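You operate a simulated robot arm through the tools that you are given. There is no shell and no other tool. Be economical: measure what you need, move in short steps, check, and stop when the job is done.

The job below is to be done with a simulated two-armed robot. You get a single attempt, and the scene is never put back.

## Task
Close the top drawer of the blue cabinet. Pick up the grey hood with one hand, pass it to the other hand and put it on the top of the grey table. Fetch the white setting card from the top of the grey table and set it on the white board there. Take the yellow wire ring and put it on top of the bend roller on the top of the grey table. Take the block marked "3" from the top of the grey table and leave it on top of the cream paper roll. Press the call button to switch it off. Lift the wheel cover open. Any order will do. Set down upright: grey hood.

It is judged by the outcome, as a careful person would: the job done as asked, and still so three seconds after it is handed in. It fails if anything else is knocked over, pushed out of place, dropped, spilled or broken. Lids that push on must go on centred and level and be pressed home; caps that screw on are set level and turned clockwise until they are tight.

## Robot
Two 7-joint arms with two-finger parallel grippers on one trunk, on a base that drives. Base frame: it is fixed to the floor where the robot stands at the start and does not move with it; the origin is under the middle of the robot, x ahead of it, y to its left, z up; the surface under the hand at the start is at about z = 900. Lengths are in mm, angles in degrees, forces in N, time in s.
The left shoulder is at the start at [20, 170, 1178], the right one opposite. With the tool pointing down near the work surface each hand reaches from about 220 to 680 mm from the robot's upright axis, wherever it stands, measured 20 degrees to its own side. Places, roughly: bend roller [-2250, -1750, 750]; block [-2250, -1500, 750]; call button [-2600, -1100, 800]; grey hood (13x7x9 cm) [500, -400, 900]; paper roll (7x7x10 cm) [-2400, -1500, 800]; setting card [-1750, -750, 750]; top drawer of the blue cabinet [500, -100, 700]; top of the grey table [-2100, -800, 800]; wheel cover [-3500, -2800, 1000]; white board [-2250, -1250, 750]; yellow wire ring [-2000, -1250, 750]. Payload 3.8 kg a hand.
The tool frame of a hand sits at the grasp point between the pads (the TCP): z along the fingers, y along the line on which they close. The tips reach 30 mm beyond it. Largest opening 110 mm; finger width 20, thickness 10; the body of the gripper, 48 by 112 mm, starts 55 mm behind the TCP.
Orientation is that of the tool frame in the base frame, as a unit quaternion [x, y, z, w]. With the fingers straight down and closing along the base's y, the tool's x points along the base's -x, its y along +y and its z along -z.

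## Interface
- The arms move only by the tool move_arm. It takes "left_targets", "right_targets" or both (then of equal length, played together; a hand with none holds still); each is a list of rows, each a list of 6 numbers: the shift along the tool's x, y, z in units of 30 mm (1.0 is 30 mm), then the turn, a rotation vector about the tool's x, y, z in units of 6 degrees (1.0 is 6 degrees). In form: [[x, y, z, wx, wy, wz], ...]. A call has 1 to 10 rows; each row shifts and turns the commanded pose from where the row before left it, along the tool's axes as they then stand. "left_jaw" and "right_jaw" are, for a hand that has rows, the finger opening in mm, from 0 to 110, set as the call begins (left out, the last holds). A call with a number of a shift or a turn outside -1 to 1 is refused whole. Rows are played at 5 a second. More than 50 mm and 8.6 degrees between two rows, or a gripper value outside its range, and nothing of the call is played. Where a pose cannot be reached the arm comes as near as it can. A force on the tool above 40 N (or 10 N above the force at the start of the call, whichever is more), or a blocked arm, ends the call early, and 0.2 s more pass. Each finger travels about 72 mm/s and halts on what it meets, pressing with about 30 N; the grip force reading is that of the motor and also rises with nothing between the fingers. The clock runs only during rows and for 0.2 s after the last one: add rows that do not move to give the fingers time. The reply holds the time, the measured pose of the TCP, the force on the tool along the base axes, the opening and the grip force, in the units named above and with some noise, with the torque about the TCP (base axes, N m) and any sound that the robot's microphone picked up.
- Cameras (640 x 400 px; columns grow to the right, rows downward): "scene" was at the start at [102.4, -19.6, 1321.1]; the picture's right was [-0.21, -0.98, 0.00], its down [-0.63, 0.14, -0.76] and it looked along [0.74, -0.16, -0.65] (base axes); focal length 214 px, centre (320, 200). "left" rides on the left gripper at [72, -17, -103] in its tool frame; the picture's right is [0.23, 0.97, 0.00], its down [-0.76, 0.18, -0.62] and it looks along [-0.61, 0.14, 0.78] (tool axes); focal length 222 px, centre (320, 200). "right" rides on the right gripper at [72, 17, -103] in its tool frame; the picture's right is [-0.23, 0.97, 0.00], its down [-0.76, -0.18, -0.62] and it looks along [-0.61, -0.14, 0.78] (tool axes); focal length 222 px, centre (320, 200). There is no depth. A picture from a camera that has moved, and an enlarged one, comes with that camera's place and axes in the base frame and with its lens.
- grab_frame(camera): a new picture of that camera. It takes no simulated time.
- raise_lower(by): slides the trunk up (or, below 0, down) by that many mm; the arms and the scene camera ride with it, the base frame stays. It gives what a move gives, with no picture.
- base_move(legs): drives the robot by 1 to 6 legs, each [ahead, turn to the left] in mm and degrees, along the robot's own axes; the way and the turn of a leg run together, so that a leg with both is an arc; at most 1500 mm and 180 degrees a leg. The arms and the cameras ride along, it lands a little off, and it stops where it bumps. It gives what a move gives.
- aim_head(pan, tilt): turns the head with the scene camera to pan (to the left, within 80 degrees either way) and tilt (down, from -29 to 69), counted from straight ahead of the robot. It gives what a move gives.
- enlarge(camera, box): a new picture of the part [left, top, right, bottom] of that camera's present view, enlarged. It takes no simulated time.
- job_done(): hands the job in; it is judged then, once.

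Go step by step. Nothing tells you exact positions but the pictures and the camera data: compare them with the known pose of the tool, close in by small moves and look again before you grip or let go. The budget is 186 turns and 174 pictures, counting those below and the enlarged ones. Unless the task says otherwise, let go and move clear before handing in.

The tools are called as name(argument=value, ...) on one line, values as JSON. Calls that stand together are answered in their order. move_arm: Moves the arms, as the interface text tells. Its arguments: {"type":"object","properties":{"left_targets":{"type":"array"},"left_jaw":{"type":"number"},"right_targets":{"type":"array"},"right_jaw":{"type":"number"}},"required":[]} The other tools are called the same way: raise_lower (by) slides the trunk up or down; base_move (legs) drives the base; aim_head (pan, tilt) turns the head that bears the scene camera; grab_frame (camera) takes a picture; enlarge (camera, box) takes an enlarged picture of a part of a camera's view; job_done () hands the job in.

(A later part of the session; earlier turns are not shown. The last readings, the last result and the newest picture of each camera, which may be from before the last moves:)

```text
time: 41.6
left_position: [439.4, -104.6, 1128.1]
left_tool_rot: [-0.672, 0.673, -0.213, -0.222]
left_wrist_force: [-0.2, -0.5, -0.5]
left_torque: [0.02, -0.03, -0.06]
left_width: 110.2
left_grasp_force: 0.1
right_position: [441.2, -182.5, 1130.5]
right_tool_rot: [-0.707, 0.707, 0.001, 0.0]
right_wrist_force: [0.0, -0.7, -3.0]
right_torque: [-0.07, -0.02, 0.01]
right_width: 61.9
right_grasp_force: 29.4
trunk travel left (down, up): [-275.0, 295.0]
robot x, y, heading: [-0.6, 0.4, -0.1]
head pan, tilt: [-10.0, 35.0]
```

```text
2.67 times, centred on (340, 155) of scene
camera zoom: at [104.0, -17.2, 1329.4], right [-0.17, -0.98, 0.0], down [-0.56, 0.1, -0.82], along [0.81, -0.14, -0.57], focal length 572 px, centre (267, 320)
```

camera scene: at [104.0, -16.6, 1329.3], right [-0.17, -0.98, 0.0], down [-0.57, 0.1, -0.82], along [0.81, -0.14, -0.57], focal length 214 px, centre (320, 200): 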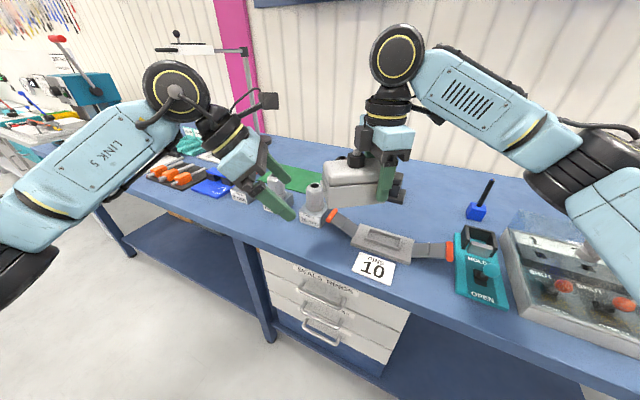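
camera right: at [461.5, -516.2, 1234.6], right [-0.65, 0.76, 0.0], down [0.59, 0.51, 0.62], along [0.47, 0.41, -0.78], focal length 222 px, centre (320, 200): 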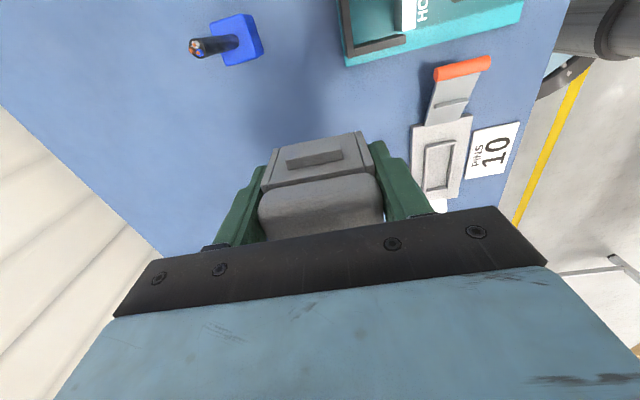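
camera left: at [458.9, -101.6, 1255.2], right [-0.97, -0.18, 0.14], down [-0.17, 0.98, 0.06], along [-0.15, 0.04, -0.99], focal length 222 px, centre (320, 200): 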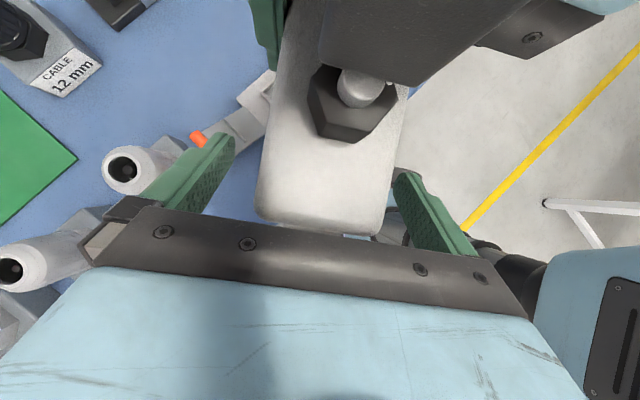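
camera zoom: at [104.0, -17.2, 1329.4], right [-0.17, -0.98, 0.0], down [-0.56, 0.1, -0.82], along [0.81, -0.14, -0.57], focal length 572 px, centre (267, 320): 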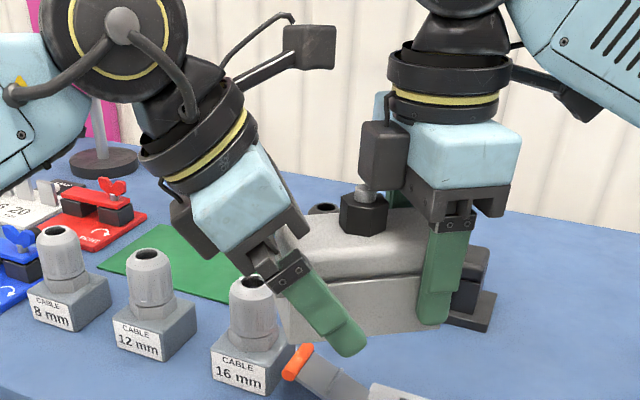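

Centred within ~2 mm. I close the left fingers on the hood.

move_arm(left_targets=[[0, 0, 0, 0, 0, 0], [0, 0, 0, 0, 0, 0], [0, 0, 0, 0, 0, 0], [0, 0, 0, 0, 0, 0], [0, 0, 0, 0, 0, 0]], left_jaw=0)

grab_frame(camera="left")

```text
time: 42.8
left_position: [439.7, -102.5, 1128.7]
left_tool_rot: [0.673, -0.673, 0.214, 0.221]
left_wrist_force: [5.0, -4.3, -0.1]
left_torque: [0.31, -0.87, 0.63]
left_width: 61.9
left_grasp_force: 30.5
right_position: [439.5, -182.5, 1131.8]
right_tool_rot: [-0.707, 0.707, 0.002, -0.001]
right_wrist_force: [-6.1, 5.6, -0.7]
right_torque: [-0.13, 0.92, -0.13]
right_width: 62.0
right_grasp_force: 29.9
trunk travel left (down, up): [-275.0, 295.0]
robot x, y, heading: [-2.3, 2.1, 0.2]
head pan, tilt: [-10.0, 35.0]
```

```text
143 pictures are left
camera left: at [459.4, -100.5, 1255.2], right [-0.97, -0.18, 0.14], down [-0.17, 0.98, 0.06], along [-0.15, 0.03, -0.99], focal length 222 px, centre (320, 200)
```

left: 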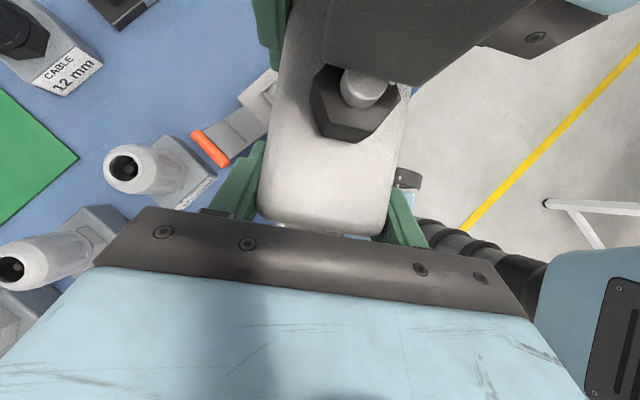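

Both hands hold it. I release the right hand and lift it clear.

move_arm(right_targets=[[0, 0, 0, 0, 0, 0], [0, 0, 0, 0, 0, 0], [0, 0, 0, 0, 0, 0], [0, 0, 0, 0, 0, 0]], right_jaw=110)

move_arm(right_targets=[[0.3, 0, -0.5, 0, 0, 0], [0.3, 0, -0.9, 0, 0, 0], [0.3, 0, -1, 0, 0, 0], [0.5, 0, -1, 0, 0, 0], [0.8, 0, -1, 0, 0, 0], [1, 0, 0, 0, 0, 0], [1, 0, 0, 0, 0, 0], [1, 0, 0, 0, 0, 0], [1, 0, 0, 0, 0, 0], [1, 0, 0, 0, 0, 0]])

grab_frame(camera="scene")

```text
time: 43.8
left_position: [439.4, -102.5, 1128.7]
left_tool_rot: [-0.672, 0.673, -0.213, -0.222]
left_wrist_force: [0.4, -0.1, 0.6]
left_torque: [0.08, 0.02, -0.02]
left_width: 62.0
left_grasp_force: 29.8
right_position: [440.5, -181.3, 1131.4]
right_tool_rot: [-0.707, 0.708, 0.0, 0.0]
right_wrist_force: [0.1, -0.9, -0.7]
right_torque: [0.02, 0.02, -0.02]
right_width: 110.1
right_grasp_force: 0.1
trunk travel left (down, up): [-275.0, 295.0]
robot x, y, heading: [-3.7, 0.9, -0.0]
head pan, tilt: [-10.0, 35.0]
```

```text
time: 46.0
left_position: [440.2, -104.0, 1128.2]
left_tool_rot: [-0.672, 0.673, -0.213, -0.222]
left_wrist_force: [0.3, -0.3, -1.6]
left_torque: [0.14, 0.02, 0.0]
left_width: 61.7
left_grasp_force: 29.9
right_position: [439.7, -398.4, 1261.9]
right_tool_rot: [-0.707, 0.707, 0.001, -0.001]
right_wrist_force: [-0.4, 0.0, 0.0]
right_torque: [-0.02, 0.0, 0.0]
right_width: 109.7
right_grasp_force: 0.0
trunk travel left (down, up): [-275.0, 295.0]
robot x, y, heading: [-2.1, -1.4, -0.1]
head pan, tilt: [-10.0, 35.0]
```

```text
142 pictures are left
camera scene: at [103.9, -17.1, 1329.4], right [-0.17, -0.98, 0.0], down [-0.56, 0.1, -0.82], along [0.81, -0.14, -0.57], focal length 214 px, centre (320, 200)
```

scene: 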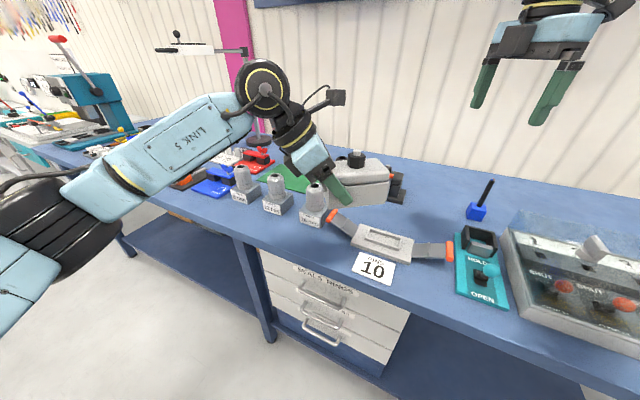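

Handover done. Now I back away from the bench and turn toward the grey table to survey it.

base_move(legs=[[-450, 0], [0, -145]])

aim_head(pan=0, tilt=20)

grab_frame(camera="scene")

```text
time: 54.7
left_position: [-879.6, -164.6, 1128.7]
left_tool_rot: [0.445, 0.841, 0.148, -0.269]
left_wrist_force: [0.5, 0.1, -0.4]
left_torque: [-0.05, -0.05, -0.03]
left_width: 61.6
left_grasp_force: 29.7
right_position: [-1047.0, 78.7, 1262.8]
right_tool_rot: [0.467, 0.884, 0.001, 0.001]
right_wrist_force: [0.1, -0.2, -0.3]
right_torque: [-0.01, -0.04, 0.03]
right_width: 109.9
right_grasp_force: 0.0
trunk travel left (down, up): [-275.0, 295.0]
robot x, y, heading: [-458.5, 0.2, -145.8]
head pan, tilt: [-10.0, 35.0]
```

```text
time: 55.5
left_position: [-879.4, -165.0, 1129.2]
left_tool_rot: [0.445, 0.841, 0.149, -0.268]
left_wrist_force: [-0.4, -0.1, 0.4]
left_torque: [-0.06, 0.0, -0.03]
left_width: 62.1
left_grasp_force: 30.4
right_position: [-1046.1, 78.3, 1263.8]
right_tool_rot: [0.468, 0.884, 0.0, 0.001]
right_wrist_force: [-0.1, -1.0, -0.9]
right_torque: [-0.03, -0.02, 0.0]
right_width: 109.9
right_grasp_force: 0.1
trunk travel left (down, up): [-275.0, 295.0]
robot x, y, heading: [-454.7, 0.6, -145.5]
head pan, tilt: [0.0, 20.0]
```

```text
141 pictures are left
camera scene: at [-552.0, -66.7, 1353.1], right [-0.56, 0.83, 0.0], down [0.28, 0.19, -0.94], along [-0.78, -0.53, -0.34], focal length 214 px, centre (320, 200)
```

scene: 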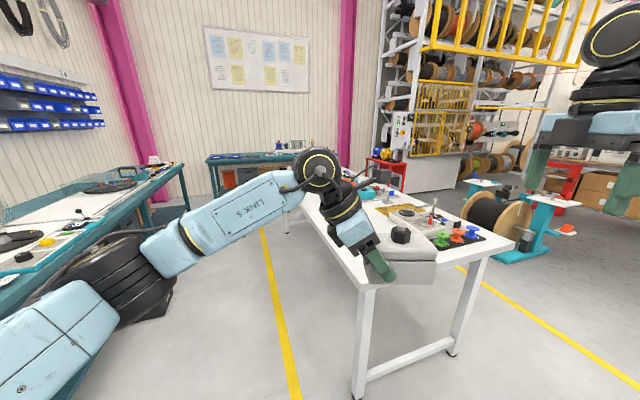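

The grey table is straight ahead. I zoom in for its layout.

enlarge(camera="scene", box=[280, 150, 520, 300])

```text
2.67 times, centred on (400, 225) of scene
camera zoom: at [-552.0, -66.7, 1353.1], right [-0.56, 0.83, 0.0], down [0.28, 0.19, -0.94], along [-0.78, -0.53, -0.34], focal length 572 px, centre (107, 133)
```

zoom: 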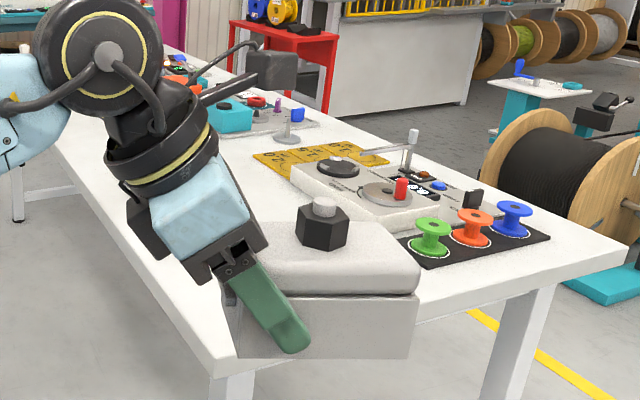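

The grey table runs away to the front-left (long axis az ≈ -123°), its left long side faces an open aisle. I turn parallel to it and drive down the aisle a bit, then look right.

base_move(legs=[[0, 22], [900, 0]])

aim_head(pan=-60, tilt=35)

grab_frame(camera="scene")

aim_head(pan=-15, tilt=30)

grab_frame(camera="scene")

```text
time: 61.4
left_position: [-1286.1, -1060.4, 1129.1]
left_tool_rot: [0.277, 0.91, 0.095, -0.292]
left_wrist_force: [-0.1, 0.9, -0.3]
left_torque: [-0.03, -0.08, 0.03]
left_width: 61.9
left_grasp_force: 30.1
right_position: [-1531.9, -898.0, 1261.8]
right_tool_rot: [0.29, 0.957, 0.001, 0.001]
right_wrist_force: [0.1, 0.1, -0.2]
right_torque: [0.02, -0.01, 0.0]
right_width: 109.8
right_grasp_force: 0.1
trunk travel left (down, up): [-275.0, 295.0]
robot x, y, heading: [-956.1, -749.0, -123.8]
head pan, tilt: [0.0, 20.0]
```

```text
time: 62.7
left_position: [-1285.5, -1059.9, 1129.0]
left_tool_rot: [0.276, 0.911, 0.095, -0.293]
left_wrist_force: [-0.1, -0.3, -0.1]
left_torque: [-0.06, -0.1, -0.04]
left_width: 61.8
left_grasp_force: 30.2
right_position: [-1532.4, -897.6, 1262.8]
right_tool_rot: [0.29, 0.957, 0.0, 0.0]
right_wrist_force: [-0.4, -1.0, -0.1]
right_torque: [0.03, 0.01, 0.05]
right_width: 109.9
right_grasp_force: 0.0
trunk travel left (down, up): [-275.0, 295.0]
robot x, y, heading: [-953.7, -747.7, -123.9]
head pan, tilt: [-60.0, 35.0]
```

```text
139 pictures are left
camera scene: at [-1055.5, -763.2, 1329.4], right [0.06, 1.0, 0.0], down [0.57, -0.04, -0.82], along [-0.82, 0.05, -0.57], focal length 214 px, centre (320, 200)
```

scene: 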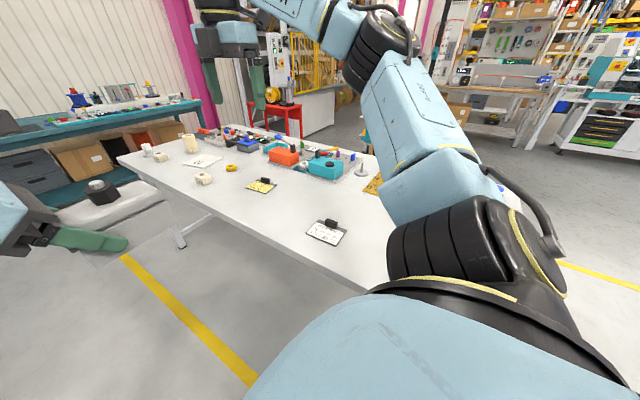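

```text
time: 63.8
left_position: [-1285.0, -1059.2, 1129.6]
left_tool_rot: [0.276, 0.911, 0.095, -0.293]
left_wrist_force: [0.1, -0.4, 0.2]
left_torque: [-0.02, -0.05, -0.01]
left_width: 62.0
left_grasp_force: 29.9
right_position: [-1532.2, -896.7, 1262.0]
right_tool_rot: [0.29, 0.957, 0.001, 0.001]
right_wrist_force: [0.5, 0.4, 0.0]
right_torque: [0.01, -0.02, 0.0]
right_width: 110.1
right_grasp_force: 0.1
trunk travel left (down, up): [-275.0, 295.0]
robot x, y, heading: [-956.6, -744.1, -123.9]
head pan, tilt: [-15.0, 30.0]
```

```text
138 pictures are left
camera scene: at [-1035.5, -828.4, 1337.1], right [-0.66, 0.75, 0.0], down [0.38, 0.33, -0.87], along [-0.65, -0.57, -0.5], focal length 214 px, centre (320, 200)
```

scene: 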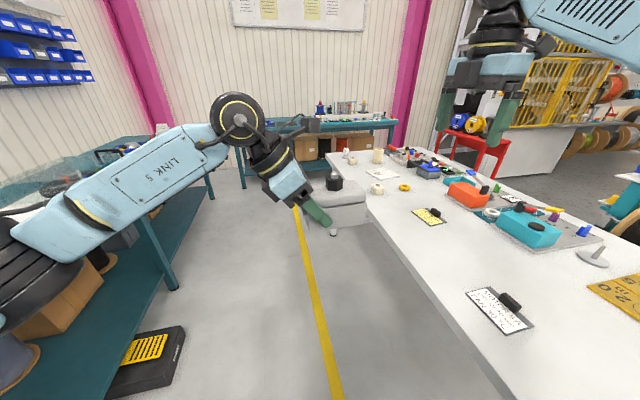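

I see the table now: paper roll, block, white board, yellow ring, cards with clips. Zooming for identification.

enlarge(camera="scene", box=[320, 130, 480, 230])

enlarge(camera="scene", box=[440, 160, 640, 340])

```text
4.00 times, centred on (400, 180) of scene
camera zoom: at [-1035.5, -828.4, 1337.1], right [-0.66, 0.75, 0.0], down [0.38, 0.33, -0.87], along [-0.65, -0.57, -0.5], focal length 858 px, centre (0, 280)
```

zoom: 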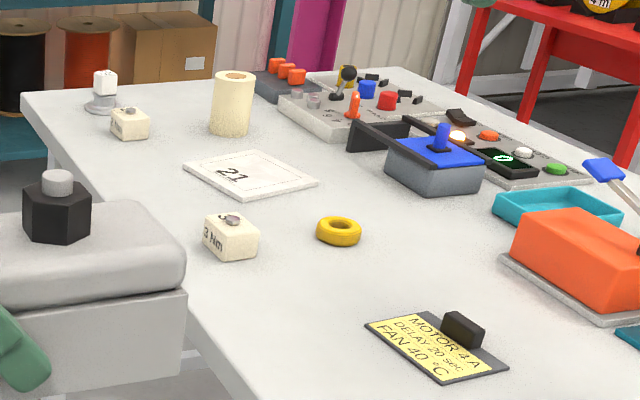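

```text
2.22 times, centred on (540, 250) of scene
camera zoom: at [-1035.5, -828.4, 1337.1], right [-0.66, 0.75, 0.0], down [0.38, 0.33, -0.87], along [-0.65, -0.57, -0.5], focal length 477 px, centre (-169, 89)
```

zoom: 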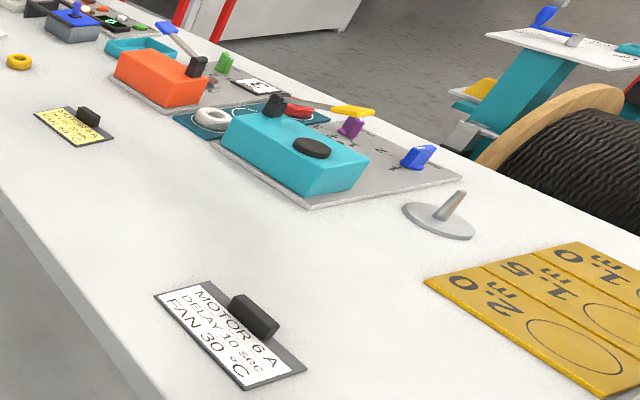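

White setting card (MOTOR 6A) is about (-1652,-689); a block says "3 Nm" near the edge, board "21", ring, roll and roller are further down. I drive alongside, turn to face the table, and approach for placing the hood and taking the card.

base_move(legs=[[410, 0], [0, -91], [90, 0]])

aim_head(pan=0, tilt=50)

grab_frame(camera="scene")

```text
time: 70.9
left_position: [-1565.5, -711.6, 1128.9]
left_tool_rot: [0.839, 0.449, 0.274, -0.14]
left_wrist_force: [0.0, 0.6, -1.9]
left_torque: [-0.07, 0.02, -0.02]
left_width: 61.9
left_grasp_force: 30.1
right_position: [-1403.9, -464.6, 1262.8]
right_tool_rot: [0.881, 0.472, 0.001, 0.002]
right_wrist_force: [-0.1, -0.4, 0.7]
right_torque: [-0.02, -0.03, -0.03]
right_width: 110.0
right_grasp_force: 0.1
trunk travel left (down, up): [-275.0, 295.0]
robot x, y, heading: [-1252.7, -1043.5, 146.3]
head pan, tilt: [-15.0, 30.0]
```

```text
time: 71.7
left_position: [-1565.2, -711.8, 1128.3]
left_tool_rot: [0.839, 0.449, 0.274, -0.14]
left_wrist_force: [0.2, -0.1, -4.1]
left_torque: [-0.07, 0.02, -0.02]
left_width: 61.9
left_grasp_force: 29.7
right_position: [-1403.2, -465.8, 1263.7]
right_tool_rot: [0.881, 0.472, 0.001, 0.002]
right_wrist_force: [-0.1, 0.5, 0.5]
right_torque: [-0.02, -0.03, 0.03]
right_width: 110.1
right_grasp_force: 0.0
trunk travel left (down, up): [-275.0, 295.0]
robot x, y, heading: [-1253.5, -1042.2, 146.3]
head pan, tilt: [0.0, 50.0]
```

```text
135 pictures are left
camera scene: at [-1338.0, -990.2, 1307.7], right [0.55, 0.83, 0.0], down [0.64, -0.42, -0.64], along [-0.54, 0.36, -0.77], focal length 214 px, centre (320, 200)
```

scene: 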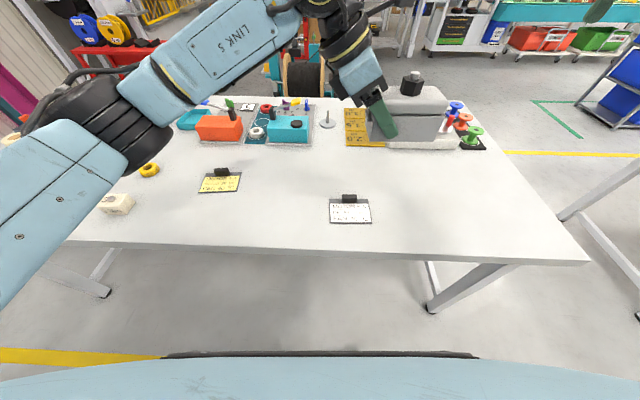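

Robot faces the table (edge 376 mm ahead). There is a clear spot between the two cards for the hood at about f=560, l=110; I move the hood over it and lower the trunk.

move_arm(left_targets=[[-0.843, -0.4875, -0.615, 0, 0, 0], [-0.843, -0.4875, -0.615, 0, 0, 0], [-0.843, -0.4875, -0.615, 0, 0, 0], [-0.843, -0.4875, -0.615, 0, 0, 0], [-0.843, -0.4875, -0.615, 0, 0, 0], [-0.843, -0.4875, -0.615, 0, 0, 0], [-0.843, -0.4875, -0.615, 0, 0, 0], [-0.843, -0.4875, -0.615, 0, 0, 0]])

raise_lower(by=-160)

grab_frame(camera="scene")

grab_frame(camera="left")

```text
time: 73.5
left_position: [-1802.1, -855.9, 1129.0]
left_tool_rot: [0.839, 0.448, 0.274, -0.141]
left_wrist_force: [0.0, -0.9, -2.3]
left_torque: [-0.07, 0.08, 0.03]
left_width: 62.0
left_grasp_force: 30.4
right_position: [-1404.0, -465.7, 1262.0]
right_tool_rot: [0.882, 0.472, 0.001, 0.0]
right_wrist_force: [0.3, 0.4, -0.5]
right_torque: [0.0, -0.02, -0.01]
right_width: 110.0
right_grasp_force: 0.2
trunk travel left (down, up): [-275.0, 295.0]
robot x, y, heading: [-1255.2, -1044.6, 146.2]
head pan, tilt: [0.0, 50.0]
```

```text
time: 75.3
left_position: [-1800.8, -855.5, 970.4]
left_tool_rot: [0.839, 0.449, 0.274, -0.14]
left_wrist_force: [-0.3, -0.2, -1.5]
left_torque: [-0.06, 0.05, 0.01]
left_width: 62.0
left_grasp_force: 29.8
right_position: [-1402.4, -465.6, 1103.0]
right_tool_rot: [0.882, 0.472, 0.001, 0.001]
right_wrist_force: [0.0, -1.3, -0.5]
right_torque: [-0.03, -0.01, 0.02]
right_width: 109.8
right_grasp_force: 0.1
trunk travel left (down, up): [-115.0, 455.0]
robot x, y, heading: [-1254.3, -1045.0, 146.6]
head pan, tilt: [0.0, 50.0]
```

```text
134 pictures are left
camera scene: at [-1337.9, -990.4, 1147.7], right [0.55, 0.83, 0.0], down [0.64, -0.42, -0.64], along [-0.54, 0.36, -0.77], focal length 214 px, centre (320, 200)
```

scene: 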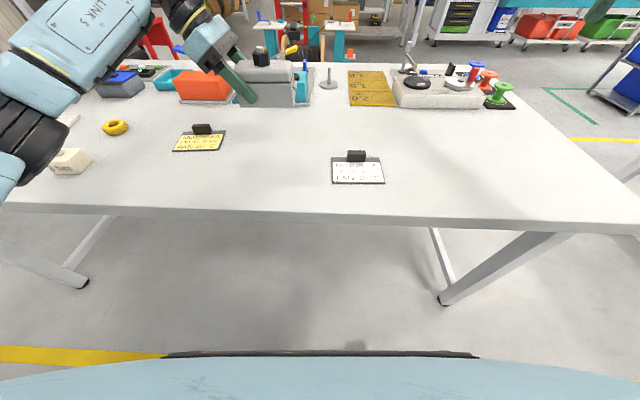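

```text
133 pictures are left
camera left: at [-1816.7, -845.5, 1096.2], right [0.91, -0.39, 0.14], down [-0.4, -0.91, 0.06], along [0.11, -0.11, -0.99], focal length 222 px, centre (320, 200)
```

left: 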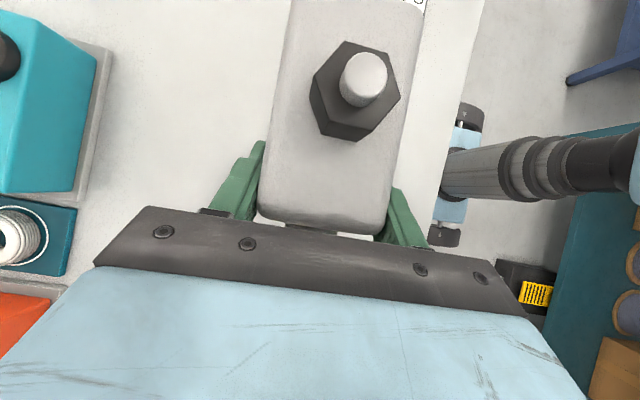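

The spot below is clear. Table top estimates to z≈780; I lower the hood most of the way.

move_arm(left_targets=[[-0.472, 0, 0.648, 0, 0, 0], [-0.472, 0, 0.648, 0, 0, 0], [-0.472, 0, 0.648, 0, 0, 0], [-0.472, 0, 0.648, 0, 0, 0], [-0.472, 0, 0.648, 0, 0, 0]])

enlarge(camera="scene", box=[160, 60, 400, 210])

```text
time: 76.5
left_position: [-1802.3, -856.2, 848.9]
left_tool_rot: [0.839, 0.449, 0.273, -0.14]
left_wrist_force: [0.1, 0.2, -2.6]
left_torque: [-0.03, 0.05, 0.01]
left_width: 61.8
left_grasp_force: 30.6
right_position: [-1403.0, -466.1, 1103.0]
right_tool_rot: [0.881, 0.472, 0.0, 0.001]
right_wrist_force: [-0.6, 0.6, 0.7]
right_torque: [-0.04, -0.01, -0.01]
right_width: 110.0
right_grasp_force: 0.1
trunk travel left (down, up): [-115.0, 455.0]
robot x, y, heading: [-1254.9, -1044.4, 146.5]
head pan, tilt: [0.0, 50.0]
```

```text
2.67 times, centred on (280, 135) of scene
camera zoom: at [-1338.1, -990.4, 1147.6], right [0.55, 0.83, 0.0], down [0.64, -0.42, -0.64], along [-0.54, 0.36, -0.77], focal length 572 px, centre (427, 373)
```

zoom: 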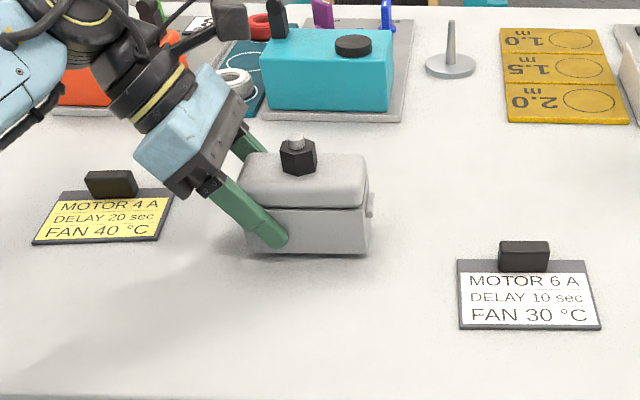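

Still a gap under the hood. I lower in small steps watching the force.

move_arm(left_targets=[[-0.157, 0, 0.216, 0, 0, 0], [-0.157, 0, 0.216, 0, 0, 0]])

enlarge(camera="scene", box=[220, 90, 340, 165])

```text
time: 77.2
left_position: [-1800.8, -855.6, 837.7]
left_tool_rot: [0.838, 0.448, 0.274, -0.146]
left_wrist_force: [0.1, -4.8, 23.2]
left_torque: [0.17, 0.34, 0.11]
left_width: 61.0
left_grasp_force: 30.5
right_position: [-1401.7, -466.4, 1104.1]
right_tool_rot: [0.881, 0.472, 0.0, 0.0]
right_wrist_force: [-0.9, 0.0, -0.5]
right_torque: [-0.01, -0.03, 0.01]
right_width: 109.9
right_grasp_force: 0.0
trunk travel left (down, up): [-115.0, 455.0]
robot x, y, heading: [-1254.4, -1043.4, 146.2]
head pan, tilt: [0.0, 50.0]
```

```text
5.33 times, centred on (280, 128) of scene
camera zoom: at [-1336.4, -991.3, 1148.2], right [0.55, 0.83, 0.0], down [0.64, -0.42, -0.64], along [-0.54, 0.36, -0.77], focal length 1144 px, centre (533, 587)
```

zoom: 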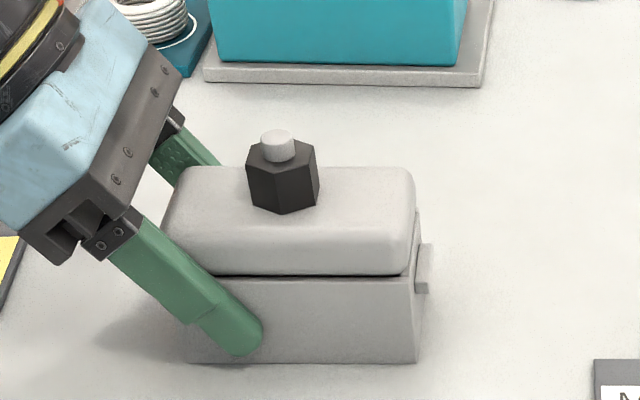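

Contact at table height z≈800. I ease off the pressure and release, then retract along the tool axis.

move_arm(left_targets=[[0.15, 0, -0.2, 0, 0, 0], [0, 0, 0, 0, 0, 0]])

move_arm(left_targets=[[0, 0, 0, 0, 0, 0], [0, 0, 0, 0, 0, 0], [0, 0, 0, 0, 0, 0], [0, 0, 0, 0, 0, 0], [0, 0, -0.5, 0, 0, 0], [0, 0, -1, 0, 0, 0], [0, 0, -1, 0, 0, 0], [0, 0, -1, 0, 0, 0], [0, 0, -1, 0, 0, 0], [0, 0, -1, 0, 0, 0]], left_jaw=110)

grab_frame(camera="scene")

```text
time: 77.8
left_position: [-1800.0, -856.3, 839.5]
left_tool_rot: [0.839, 0.449, 0.274, -0.138]
left_wrist_force: [-1.4, 1.0, 3.0]
left_torque: [0.5, -0.03, 0.17]
left_width: 61.9
left_grasp_force: 30.0
right_position: [-1402.5, -465.8, 1102.7]
right_tool_rot: [0.882, 0.472, 0.0, 0.001]
right_wrist_force: [0.5, -0.1, 0.3]
right_torque: [0.01, -0.03, 0.01]
right_width: 109.9
right_grasp_force: 0.1
trunk travel left (down, up): [-115.0, 455.0]
robot x, y, heading: [-1254.9, -1038.7, 146.4]
head pan, tilt: [0.0, 50.0]
```

```text
time: 80.0
left_position: [-1856.1, -935.2, 974.8]
left_tool_rot: [0.839, 0.449, 0.273, -0.14]
left_wrist_force: [-0.2, -0.4, 0.1]
left_torque: [-0.05, 0.0, 0.0]
left_width: 110.2
left_grasp_force: 0.1
right_position: [-1403.6, -465.8, 1104.2]
right_tool_rot: [0.881, 0.473, 0.0, 0.001]
right_wrist_force: [-0.3, -0.4, 0.6]
right_torque: [0.01, 0.0, -0.03]
right_width: 110.2
right_grasp_force: 0.1
trunk travel left (down, up): [-115.0, 455.0]
robot x, y, heading: [-1254.4, -1041.9, 146.2]
head pan, tilt: [0.0, 50.0]
```

```text
130 pictures are left
camera scene: at [-1337.8, -990.5, 1147.7], right [0.55, 0.83, 0.0], down [0.64, -0.42, -0.64], along [-0.54, 0.36, -0.77], focal length 214 px, centre (320, 200)
```

scene: 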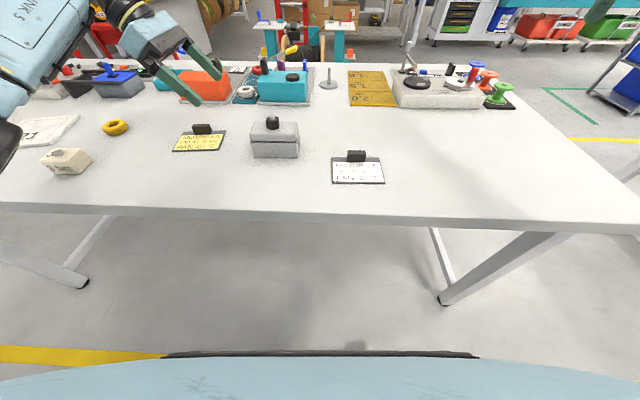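

The hood stands upright on the table. Now the right hand goes above the white card's black handle at about (-1638,-685).

move_arm(right_targets=[[-0.945, -0.22, 0.5, 0, 0, 0], [-0.945, -0.22, 0.5, 0, 0, 0], [-0.945, -0.22, 0.5, 0, 0, 0], [-0.945, -0.22, 0.5, 0, 0, 0], [-0.945, -0.22, 0.5, 0, 0, 0], [-0.945, -0.22, 0.5, 0, 0, 0], [-0.945, -0.22, 0.5, 0, 0, 0], [-0.945, -0.22, 0.5, 0, 0, 0], [-0.945, -0.22, 0.5, 0, 0, 0], [-0.945, -0.22, 0.5, 0, 0, 0]], right_jaw=70)

grab_frame(camera="right")

enlarge(camera="scene", box=[280, 90, 440, 210])

```text
time: 82.2
left_position: [-1856.0, -935.7, 975.0]
left_tool_rot: [0.839, 0.45, 0.274, -0.14]
left_wrist_force: [0.6, -0.1, 0.0]
left_torque: [0.0, -0.02, 0.0]
left_width: 110.0
left_grasp_force: 0.0
right_position: [-1615.9, -664.7, 952.1]
right_tool_rot: [0.881, 0.472, 0.001, 0.001]
right_wrist_force: [-0.4, -0.4, -0.1]
right_torque: [-0.02, 0.04, 0.0]
right_width: 70.3
right_grasp_force: 0.0
trunk travel left (down, up): [-115.0, 455.0]
robot x, y, heading: [-1254.1, -1041.8, 146.5]
head pan, tilt: [0.0, 50.0]
```

```text
129 pictures are left
camera right: at [-1561.9, -613.4, 1056.1], right [0.68, -0.73, 0.0], down [-0.57, -0.53, 0.62], along [-0.45, -0.43, -0.78], focal length 222 px, centre (320, 200)
```

right: 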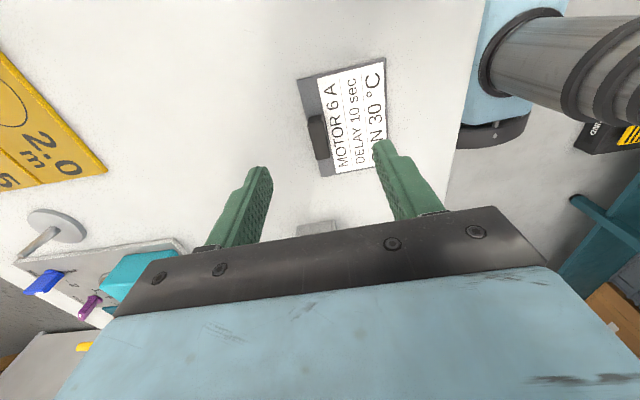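

```text
3.33 times, centred on (360, 150) of scene
camera zoom: at [-1338.2, -990.6, 1147.6], right [0.55, 0.83, 0.0], down [0.64, -0.42, -0.64], along [-0.54, 0.36, -0.77], focal length 715 px, centre (187, 367)
```

zoom: 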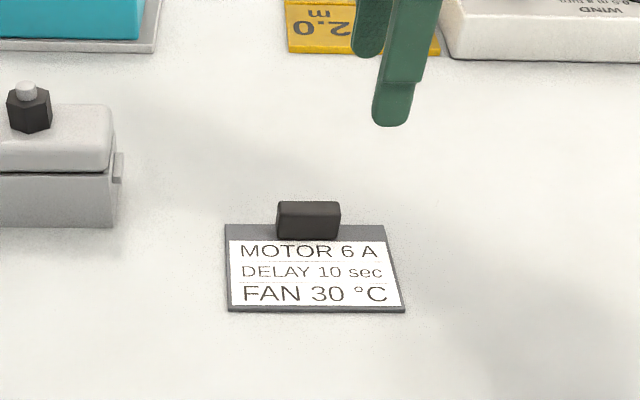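

Handle confirmed at (-1637,-683). I shift over it and descend close.

move_arm(right_targets=[[-0.45, -0.125, 0.5, 0, 0, 0], [-0.45, -0.125, 0.9, 0, 0, 0], [0, 0, 1, 0, 0, 0], [0, 0, 0.9, 0, 0, 0]], right_jaw=60)

grab_frame(camera="right")

enlarge(camera="scene", box=[300, 100, 420, 200])

```text
time: 83.2
left_position: [-1856.6, -934.6, 975.1]
left_tool_rot: [0.839, 0.448, 0.275, -0.14]
left_wrist_force: [-1.0, 0.6, -0.3]
left_torque: [0.0, 0.04, 0.0]
left_width: 110.0
left_grasp_force: 0.0
right_position: [-1636.6, -682.0, 854.0]
right_tool_rot: [0.882, 0.471, 0.0, 0.001]
right_wrist_force: [-0.1, 0.4, 0.0]
right_torque: [-0.04, 0.03, 0.0]
right_width: 60.3
right_grasp_force: 0.0
trunk travel left (down, up): [-115.0, 455.0]
robot x, y, heading: [-1255.3, -1043.6, 146.4]
head pan, tilt: [0.0, 50.0]
```

```text
127 pictures are left
camera right: at [-1582.7, -631.1, 957.1], right [0.68, -0.73, 0.0], down [-0.57, -0.53, 0.62], along [-0.45, -0.43, -0.78], focal length 222 px, centre (320, 200)
```

right: 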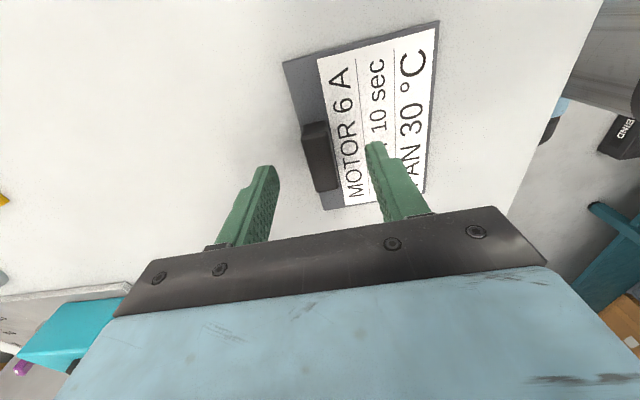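

```text
4.00 times, centred on (360, 150) of scene
camera zoom: at [-1337.9, -990.3, 1147.6], right [0.55, 0.83, 0.0], down [0.64, -0.42, -0.64], along [-0.54, 0.36, -0.77], focal length 858 px, centre (160, 400)
```

zoom: 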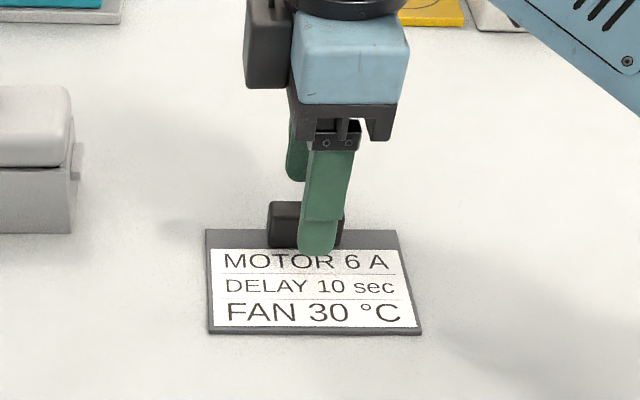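

The fingers straddle the handle. I descend 16 mm and close.

move_arm(right_targets=[[-0.1, 0, 0.27, 0, 0, 0], [0, 0, 0.27, 0, 0, 0]])

move_arm(right_targets=[[0, 0, 0, 0, 0, 0], [0, 0, 0, 0, 0, 0], [0, 0, 0, 0, 0, 0], [0, 0, 0, 0, 0, 0], [0, 0, 0, 0, 0, 0]], right_jaw=0)

move_arm(right_targets=[[0, 0, -0.3, 0, 0, 0], [0, 0, -0.7, 0, 0, 0], [0, 0, -1, 0, 0, 0], [0, 0, -1, 0, 0, 0], [0, 0, -1, 0, 0, 0], [0, 0, -1, 0, 0, 0]])

grab_frame(camera="right")

```text
time: 83.8
left_position: [-1855.3, -935.4, 975.0]
left_tool_rot: [0.839, 0.448, 0.275, -0.14]
left_wrist_force: [-0.1, 1.1, -0.4]
left_torque: [0.02, -0.03, -0.04]
left_width: 110.0
left_grasp_force: 0.0
right_position: [-1637.1, -686.9, 837.7]
right_tool_rot: [0.882, 0.472, 0.0, 0.001]
right_wrist_force: [-0.8, 0.2, 0.6]
right_torque: [0.0, -0.03, 0.0]
right_width: 60.0
right_grasp_force: 0.1
trunk travel left (down, up): [-115.0, 455.0]
robot x, y, heading: [-1254.0, -1042.7, 146.3]
head pan, tilt: [0.0, 50.0]
```

```text
time: 85.0
left_position: [-1855.6, -935.6, 975.9]
left_tool_rot: [0.839, 0.449, 0.274, -0.14]
left_wrist_force: [0.6, 0.2, -0.1]
left_torque: [0.0, 0.0, 0.0]
left_width: 110.2
left_grasp_force: 0.0
right_position: [-1636.8, -685.8, 836.9]
right_tool_rot: [0.882, 0.472, 0.001, 0.0]
right_wrist_force: [0.4, 0.2, 0.1]
right_torque: [-0.03, 0.08, 0.0]
right_width: 17.1
right_grasp_force: 30.0
trunk travel left (down, up): [-115.0, 455.0]
robot x, y, heading: [-1256.5, -1042.1, 146.5]
head pan, tilt: [0.0, 50.0]
```

```text
time: 86.3
left_position: [-1856.5, -936.1, 976.0]
left_tool_rot: [0.839, 0.449, 0.273, -0.141]
left_wrist_force: [0.3, 0.0, 1.2]
left_torque: [0.01, -0.01, -0.01]
left_width: 109.9
left_grasp_force: 0.1
right_position: [-1636.9, -686.5, 987.2]
right_tool_rot: [0.882, 0.472, 0.002, 0.001]
right_wrist_force: [0.2, 0.0, -0.6]
right_torque: [0.0, 0.0, -0.01]
right_width: 17.1
right_grasp_force: 30.4
trunk travel left (down, up): [-115.0, 455.0]
robot x, y, heading: [-1256.5, -1045.0, 146.4]
head pan, tilt: [0.0, 50.0]
```

```text
125 pictures are left
camera right: at [-1583.7, -634.1, 1091.1], right [0.68, -0.73, 0.0], down [-0.57, -0.54, 0.62], along [-0.45, -0.43, -0.78], focal length 222 px, centre (320, 200)
```

right: 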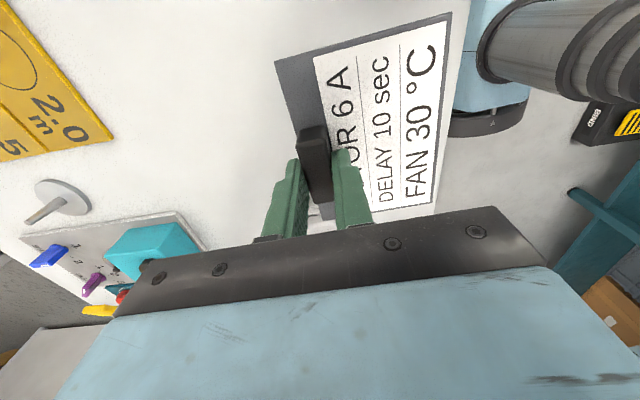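

Card secured. I raise the trunk for clearance, then drive down the aisle ~800 mm to stand before the board.

raise_lower(by=160)

base_move(legs=[[-60, 0], [0, 87.3], [800, 0], [0, -90]])

aim_head(pan=0, tilt=42)

grab_frame(camera="scene")

```text
time: 88.2
left_position: [-1855.3, -934.9, 1134.9]
left_tool_rot: [0.839, 0.449, 0.273, -0.14]
left_wrist_force: [-0.2, -0.8, 0.1]
left_torque: [0.02, 0.03, 0.0]
left_width: 109.9
left_grasp_force: 0.1
right_position: [-1636.7, -686.8, 1147.7]
right_tool_rot: [0.882, 0.472, 0.001, 0.001]
right_wrist_force: [0.2, 0.2, -0.6]
right_torque: [0.0, 0.06, -0.04]
right_width: 16.9
right_grasp_force: 30.0
trunk travel left (down, up): [-275.0, 295.0]
robot x, y, heading: [-1254.1, -1043.3, 146.4]
head pan, tilt: [0.0, 50.0]
```

```text
time: 100.6
left_position: [-2277.4, -1605.7, 1135.5]
left_tool_rot: [0.845, 0.438, 0.276, -0.136]
left_wrist_force: [0.0, -0.1, -0.9]
left_torque: [-0.01, 0.03, 0.0]
left_width: 109.8
left_grasp_force: 0.0
right_position: [-2052.0, -1363.5, 1147.1]
right_tool_rot: [0.887, 0.461, 0.0, 0.001]
right_wrist_force: [0.5, -0.2, -0.9]
right_torque: [0.02, 0.04, 0.02]
right_width: 17.1
right_grasp_force: 29.8
trunk travel left (down, up): [-275.0, 295.0]
robot x, y, heading: [-1682.7, -1732.0, 145.1]
head pan, tilt: [0.0, 50.0]
```

```text
time: 101.3
left_position: [-2277.8, -1607.6, 1134.3]
left_tool_rot: [0.845, 0.437, 0.276, -0.136]
left_wrist_force: [0.7, 0.1, 0.7]
left_torque: [0.02, 0.02, 0.01]
left_width: 110.1
left_grasp_force: 0.1
right_position: [-2051.9, -1362.5, 1147.5]
right_tool_rot: [0.888, 0.46, 0.001, 0.001]
right_wrist_force: [-0.9, 1.1, -1.0]
right_torque: [0.02, 0.01, 0.0]
right_width: 17.3
right_grasp_force: 29.9
trunk travel left (down, up): [-275.0, 295.0]
robot x, y, heading: [-1676.5, -1730.8, 144.8]
head pan, tilt: [0.0, 42.0]
```

```text
124 pictures are left
camera scene: at [-1766.4, -1671.8, 1318.8], right [0.58, 0.82, 0.0], down [0.55, -0.39, -0.74], along [-0.61, 0.43, -0.67], focal length 214 px, centre (320, 200)
```

scene: 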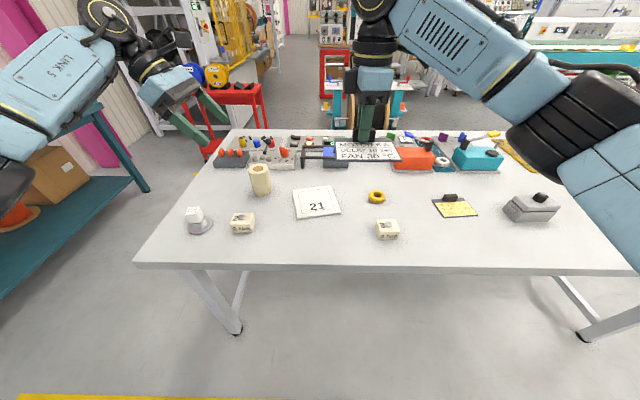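

Excellent view of everything. I zoom in to read the blocks, the board and the far consoles.

enlarge(camera="scene", box=[170, 160, 420, 260])

enlarge(camera="scene", box=[205, 125, 305, 185])

enlarge(camera="scene", box=[360, 175, 410, 245])

enlarge(camera="scene", box=[180, 195, 270, 245])

```text
2.56 times, centred on (295, 210) of scene
camera zoom: at [-1766.4, -1671.8, 1318.8], right [0.58, 0.82, 0.0], down [0.55, -0.39, -0.74], along [-0.61, 0.43, -0.67], focal length 549 px, centre (384, 174)
```

zoom: 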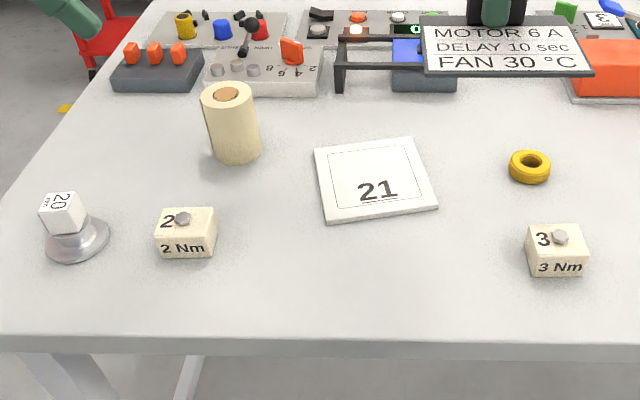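

```text
6.40 times, centred on (255, 155) of scene
camera zoom: at [-1766.4, -1671.8, 1318.8], right [0.58, 0.82, 0.0], down [0.55, -0.39, -0.74], along [-0.61, 0.43, -0.67], focal length 1373 px, centre (736, 488)
```

zoom: 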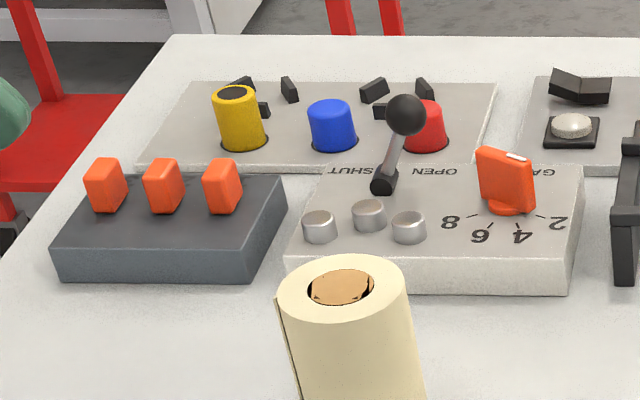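

```text
5.71 times, centred on (385, 210) of scene
camera zoom: at [-1766.4, -1671.8, 1318.8], right [0.58, 0.82, 0.0], down [0.55, -0.39, -0.74], along [-0.61, 0.43, -0.67], focal length 1226 px, centre (-51, 143)
```

zoom: 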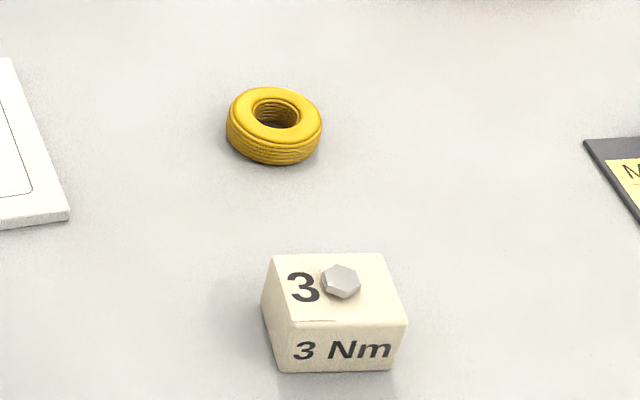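

```text
7.11 times, centred on (225, 220) of scene
camera zoom: at [-1766.4, -1671.8, 1318.8], right [0.58, 0.82, 0.0], down [0.55, -0.39, -0.74], along [-0.61, 0.43, -0.67], focal length 1525 px, centre (996, 58)
```

zoom: 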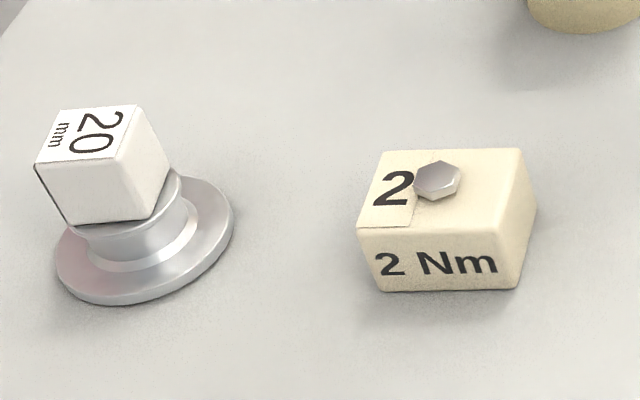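

The block "3 Nm" is the right one (by the ring); board "21" is straight ahead at f≈666. I drive 110 mm closer, lower the trunk and bring the card over the board.

base_move(legs=[[110, 0]])

move_arm(left_targets=[[-0.81, 0, -0.59, 0, 0, 0], [-0.81, 0, -0.59, 0, 0, 0], [-0.81, 0, -0.59, 0, 0, 0], [0, 0, 0, 0, 0, 0], [0, 0, 0, 0, 0, 0], [0, 0, 0, 0, 0, 0]], right_targets=[[-0.86, -0.51, 0, 0, 0, 0], [-0.86, -0.51, 0, 0, 0, 0], [-0.86, -0.51, 0, 0, 0, 0], [-0.86, -0.51, 0, 0, 0, 0], [0, 0, 0, 0, 0, -0.8], [0, 0, 0, 0, 0, -0.78]])

raise_lower(by=-140)

grab_frame(camera="scene")

grab_frame(camera="right")

```text
time: 102.5
left_position: [-2367.6, -1544.4, 1133.7]
left_tool_rot: [0.844, 0.439, 0.276, -0.137]
left_wrist_force: [-0.4, -0.2, -0.6]
left_torque: [-0.01, -0.01, -0.03]
left_width: 109.8
left_grasp_force: 0.1
right_position: [-2141.5, -1300.9, 1146.6]
right_tool_rot: [0.888, 0.46, 0.001, 0.001]
right_wrist_force: [-0.8, -0.7, -1.1]
right_torque: [-0.01, 0.0, 0.04]
right_width: 16.9
right_grasp_force: 30.0
trunk travel left (down, up): [-275.0, 295.0]
robot x, y, heading: [-1770.9, -1668.6, 144.9]
head pan, tilt: [0.0, 42.0]
```

```text
time: 103.9
left_position: [-2418.9, -1617.3, 1135.9]
left_tool_rot: [0.844, 0.439, 0.274, -0.137]
left_wrist_force: [-0.1, 0.5, -0.2]
left_torque: [0.0, 0.02, 0.01]
left_width: 110.0
left_grasp_force: 0.1
right_position: [-2239.2, -1349.2, 1143.4]
right_tool_rot: [0.846, 0.534, 0.001, 0.0]
right_wrist_force: [0.4, -0.8, -0.8]
right_torque: [-0.02, 0.01, 0.0]
right_width: 16.9
right_grasp_force: 30.5
right hand out of reach, approached as far as the arm can: row 4
trunk travel left (down, up): [-275.0, 295.0]
robot x, y, heading: [-1769.4, -1668.3, 144.9]
head pan, tilt: [0.0, 42.0]
```

```text
time: 105.5
left_position: [-2419.1, -1617.3, 995.0]
left_tool_rot: [0.845, 0.438, 0.276, -0.137]
left_wrist_force: [-0.5, 0.0, -0.2]
left_torque: [-0.01, 0.01, -0.01]
left_width: 110.3
left_grasp_force: 0.1
right_position: [-2238.8, -1348.9, 1005.1]
right_tool_rot: [0.847, 0.532, 0.0, 0.0]
right_wrist_force: [-0.1, -0.5, -0.9]
right_torque: [0.01, 0.03, 0.02]
right_width: 17.1
right_grasp_force: 29.7
trunk travel left (down, up): [-135.0, 435.0]
robot x, y, heading: [-1765.8, -1672.3, 144.9]
head pan, tilt: [0.0, 42.0]
```

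```text
119 pictures are left
camera scene: at [-1855.2, -1609.4, 1179.0], right [0.57, 0.82, 0.0], down [0.55, -0.38, -0.74], along [-0.61, 0.43, -0.67], focal length 214 px, centre (320, 200)
```

scene: 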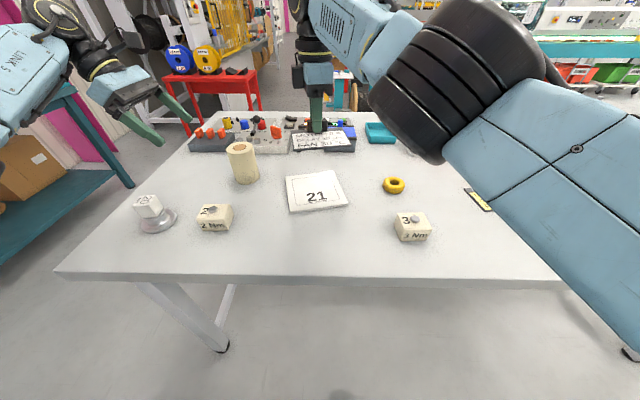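

```text
118 pictures are left
camera right: at [-2193.3, -1288.9, 1107.5], right [0.78, -0.63, 0.0], down [-0.49, -0.61, 0.62], along [-0.39, -0.49, -0.78], focal length 222 px, centre (320, 200)
```

right: 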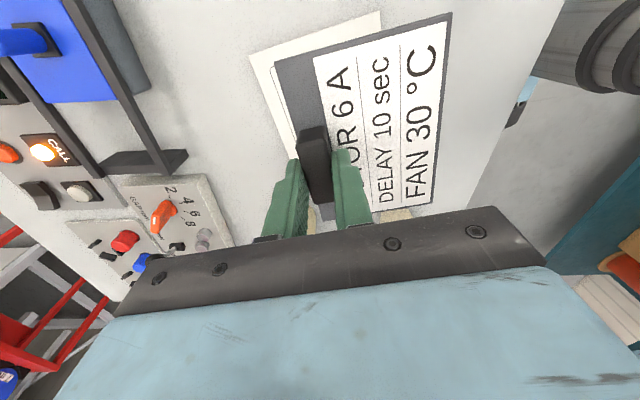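

The lit "CALL" button is visible on the far console. Board centre is (-2237,-1358); I fine-tune the card position over it and descend.

move_arm(right_targets=[[-0.13, -0.31, 0.9, 0, 0, 0], [-0.13, -0.31, 0.9, 0, 0, 0], [0, 0, 1, 0, 0, 0], [0, 0, 1, 0, 0, 0], [0, 0, 0.9, 0, 0, 0]])

grab_frame(camera="right")

enlarge(camera="scene", box=[260, 140, 380, 230])

```text
time: 106.8
left_position: [-2418.5, -1617.1, 995.5]
left_tool_rot: [0.845, 0.438, 0.276, -0.136]
left_wrist_force: [-0.2, 0.0, 0.2]
left_torque: [0.0, 0.0, 0.02]
left_width: 110.0
left_grasp_force: 0.0
right_position: [-2249.7, -1346.4, 859.0]
right_tool_rot: [0.846, 0.533, 0.0, 0.0]
right_wrist_force: [0.1, 0.0, -0.8]
right_torque: [0.02, 0.02, 0.0]
right_width: 17.1
right_grasp_force: 30.2
right hand out of reach, approached as far as the arm can: row 1, 2
trunk travel left (down, up): [-135.0, 435.0]
robot x, y, heading: [-1769.6, -1672.4, 144.9]
head pan, tilt: [0.0, 42.0]
```

```text
117 pictures are left
camera right: at [-2204.6, -1286.4, 963.2], right [0.78, -0.63, 0.0], down [-0.49, -0.61, 0.62], along [-0.39, -0.49, -0.78], focal length 222 px, centre (320, 200)
```

right: 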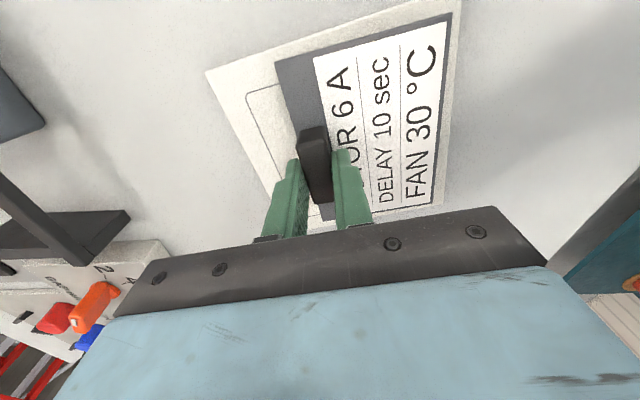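

```text
4.44 times, centred on (320, 185) of scene
camera zoom: at [-1855.5, -1609.3, 1178.9], right [0.57, 0.82, 0.0], down [0.55, -0.38, -0.74], along [-0.61, 0.43, -0.67], focal length 953 px, centre (320, 267)
```

zoom: 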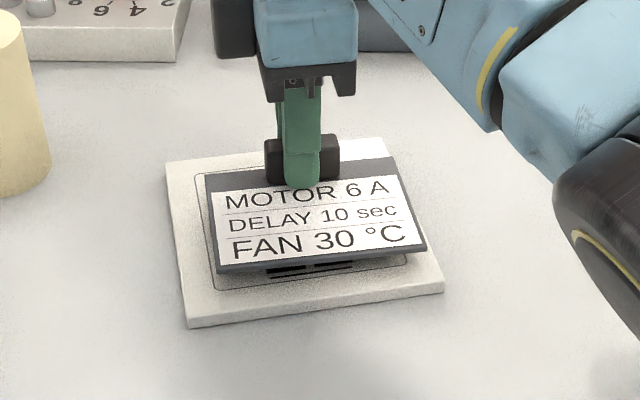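

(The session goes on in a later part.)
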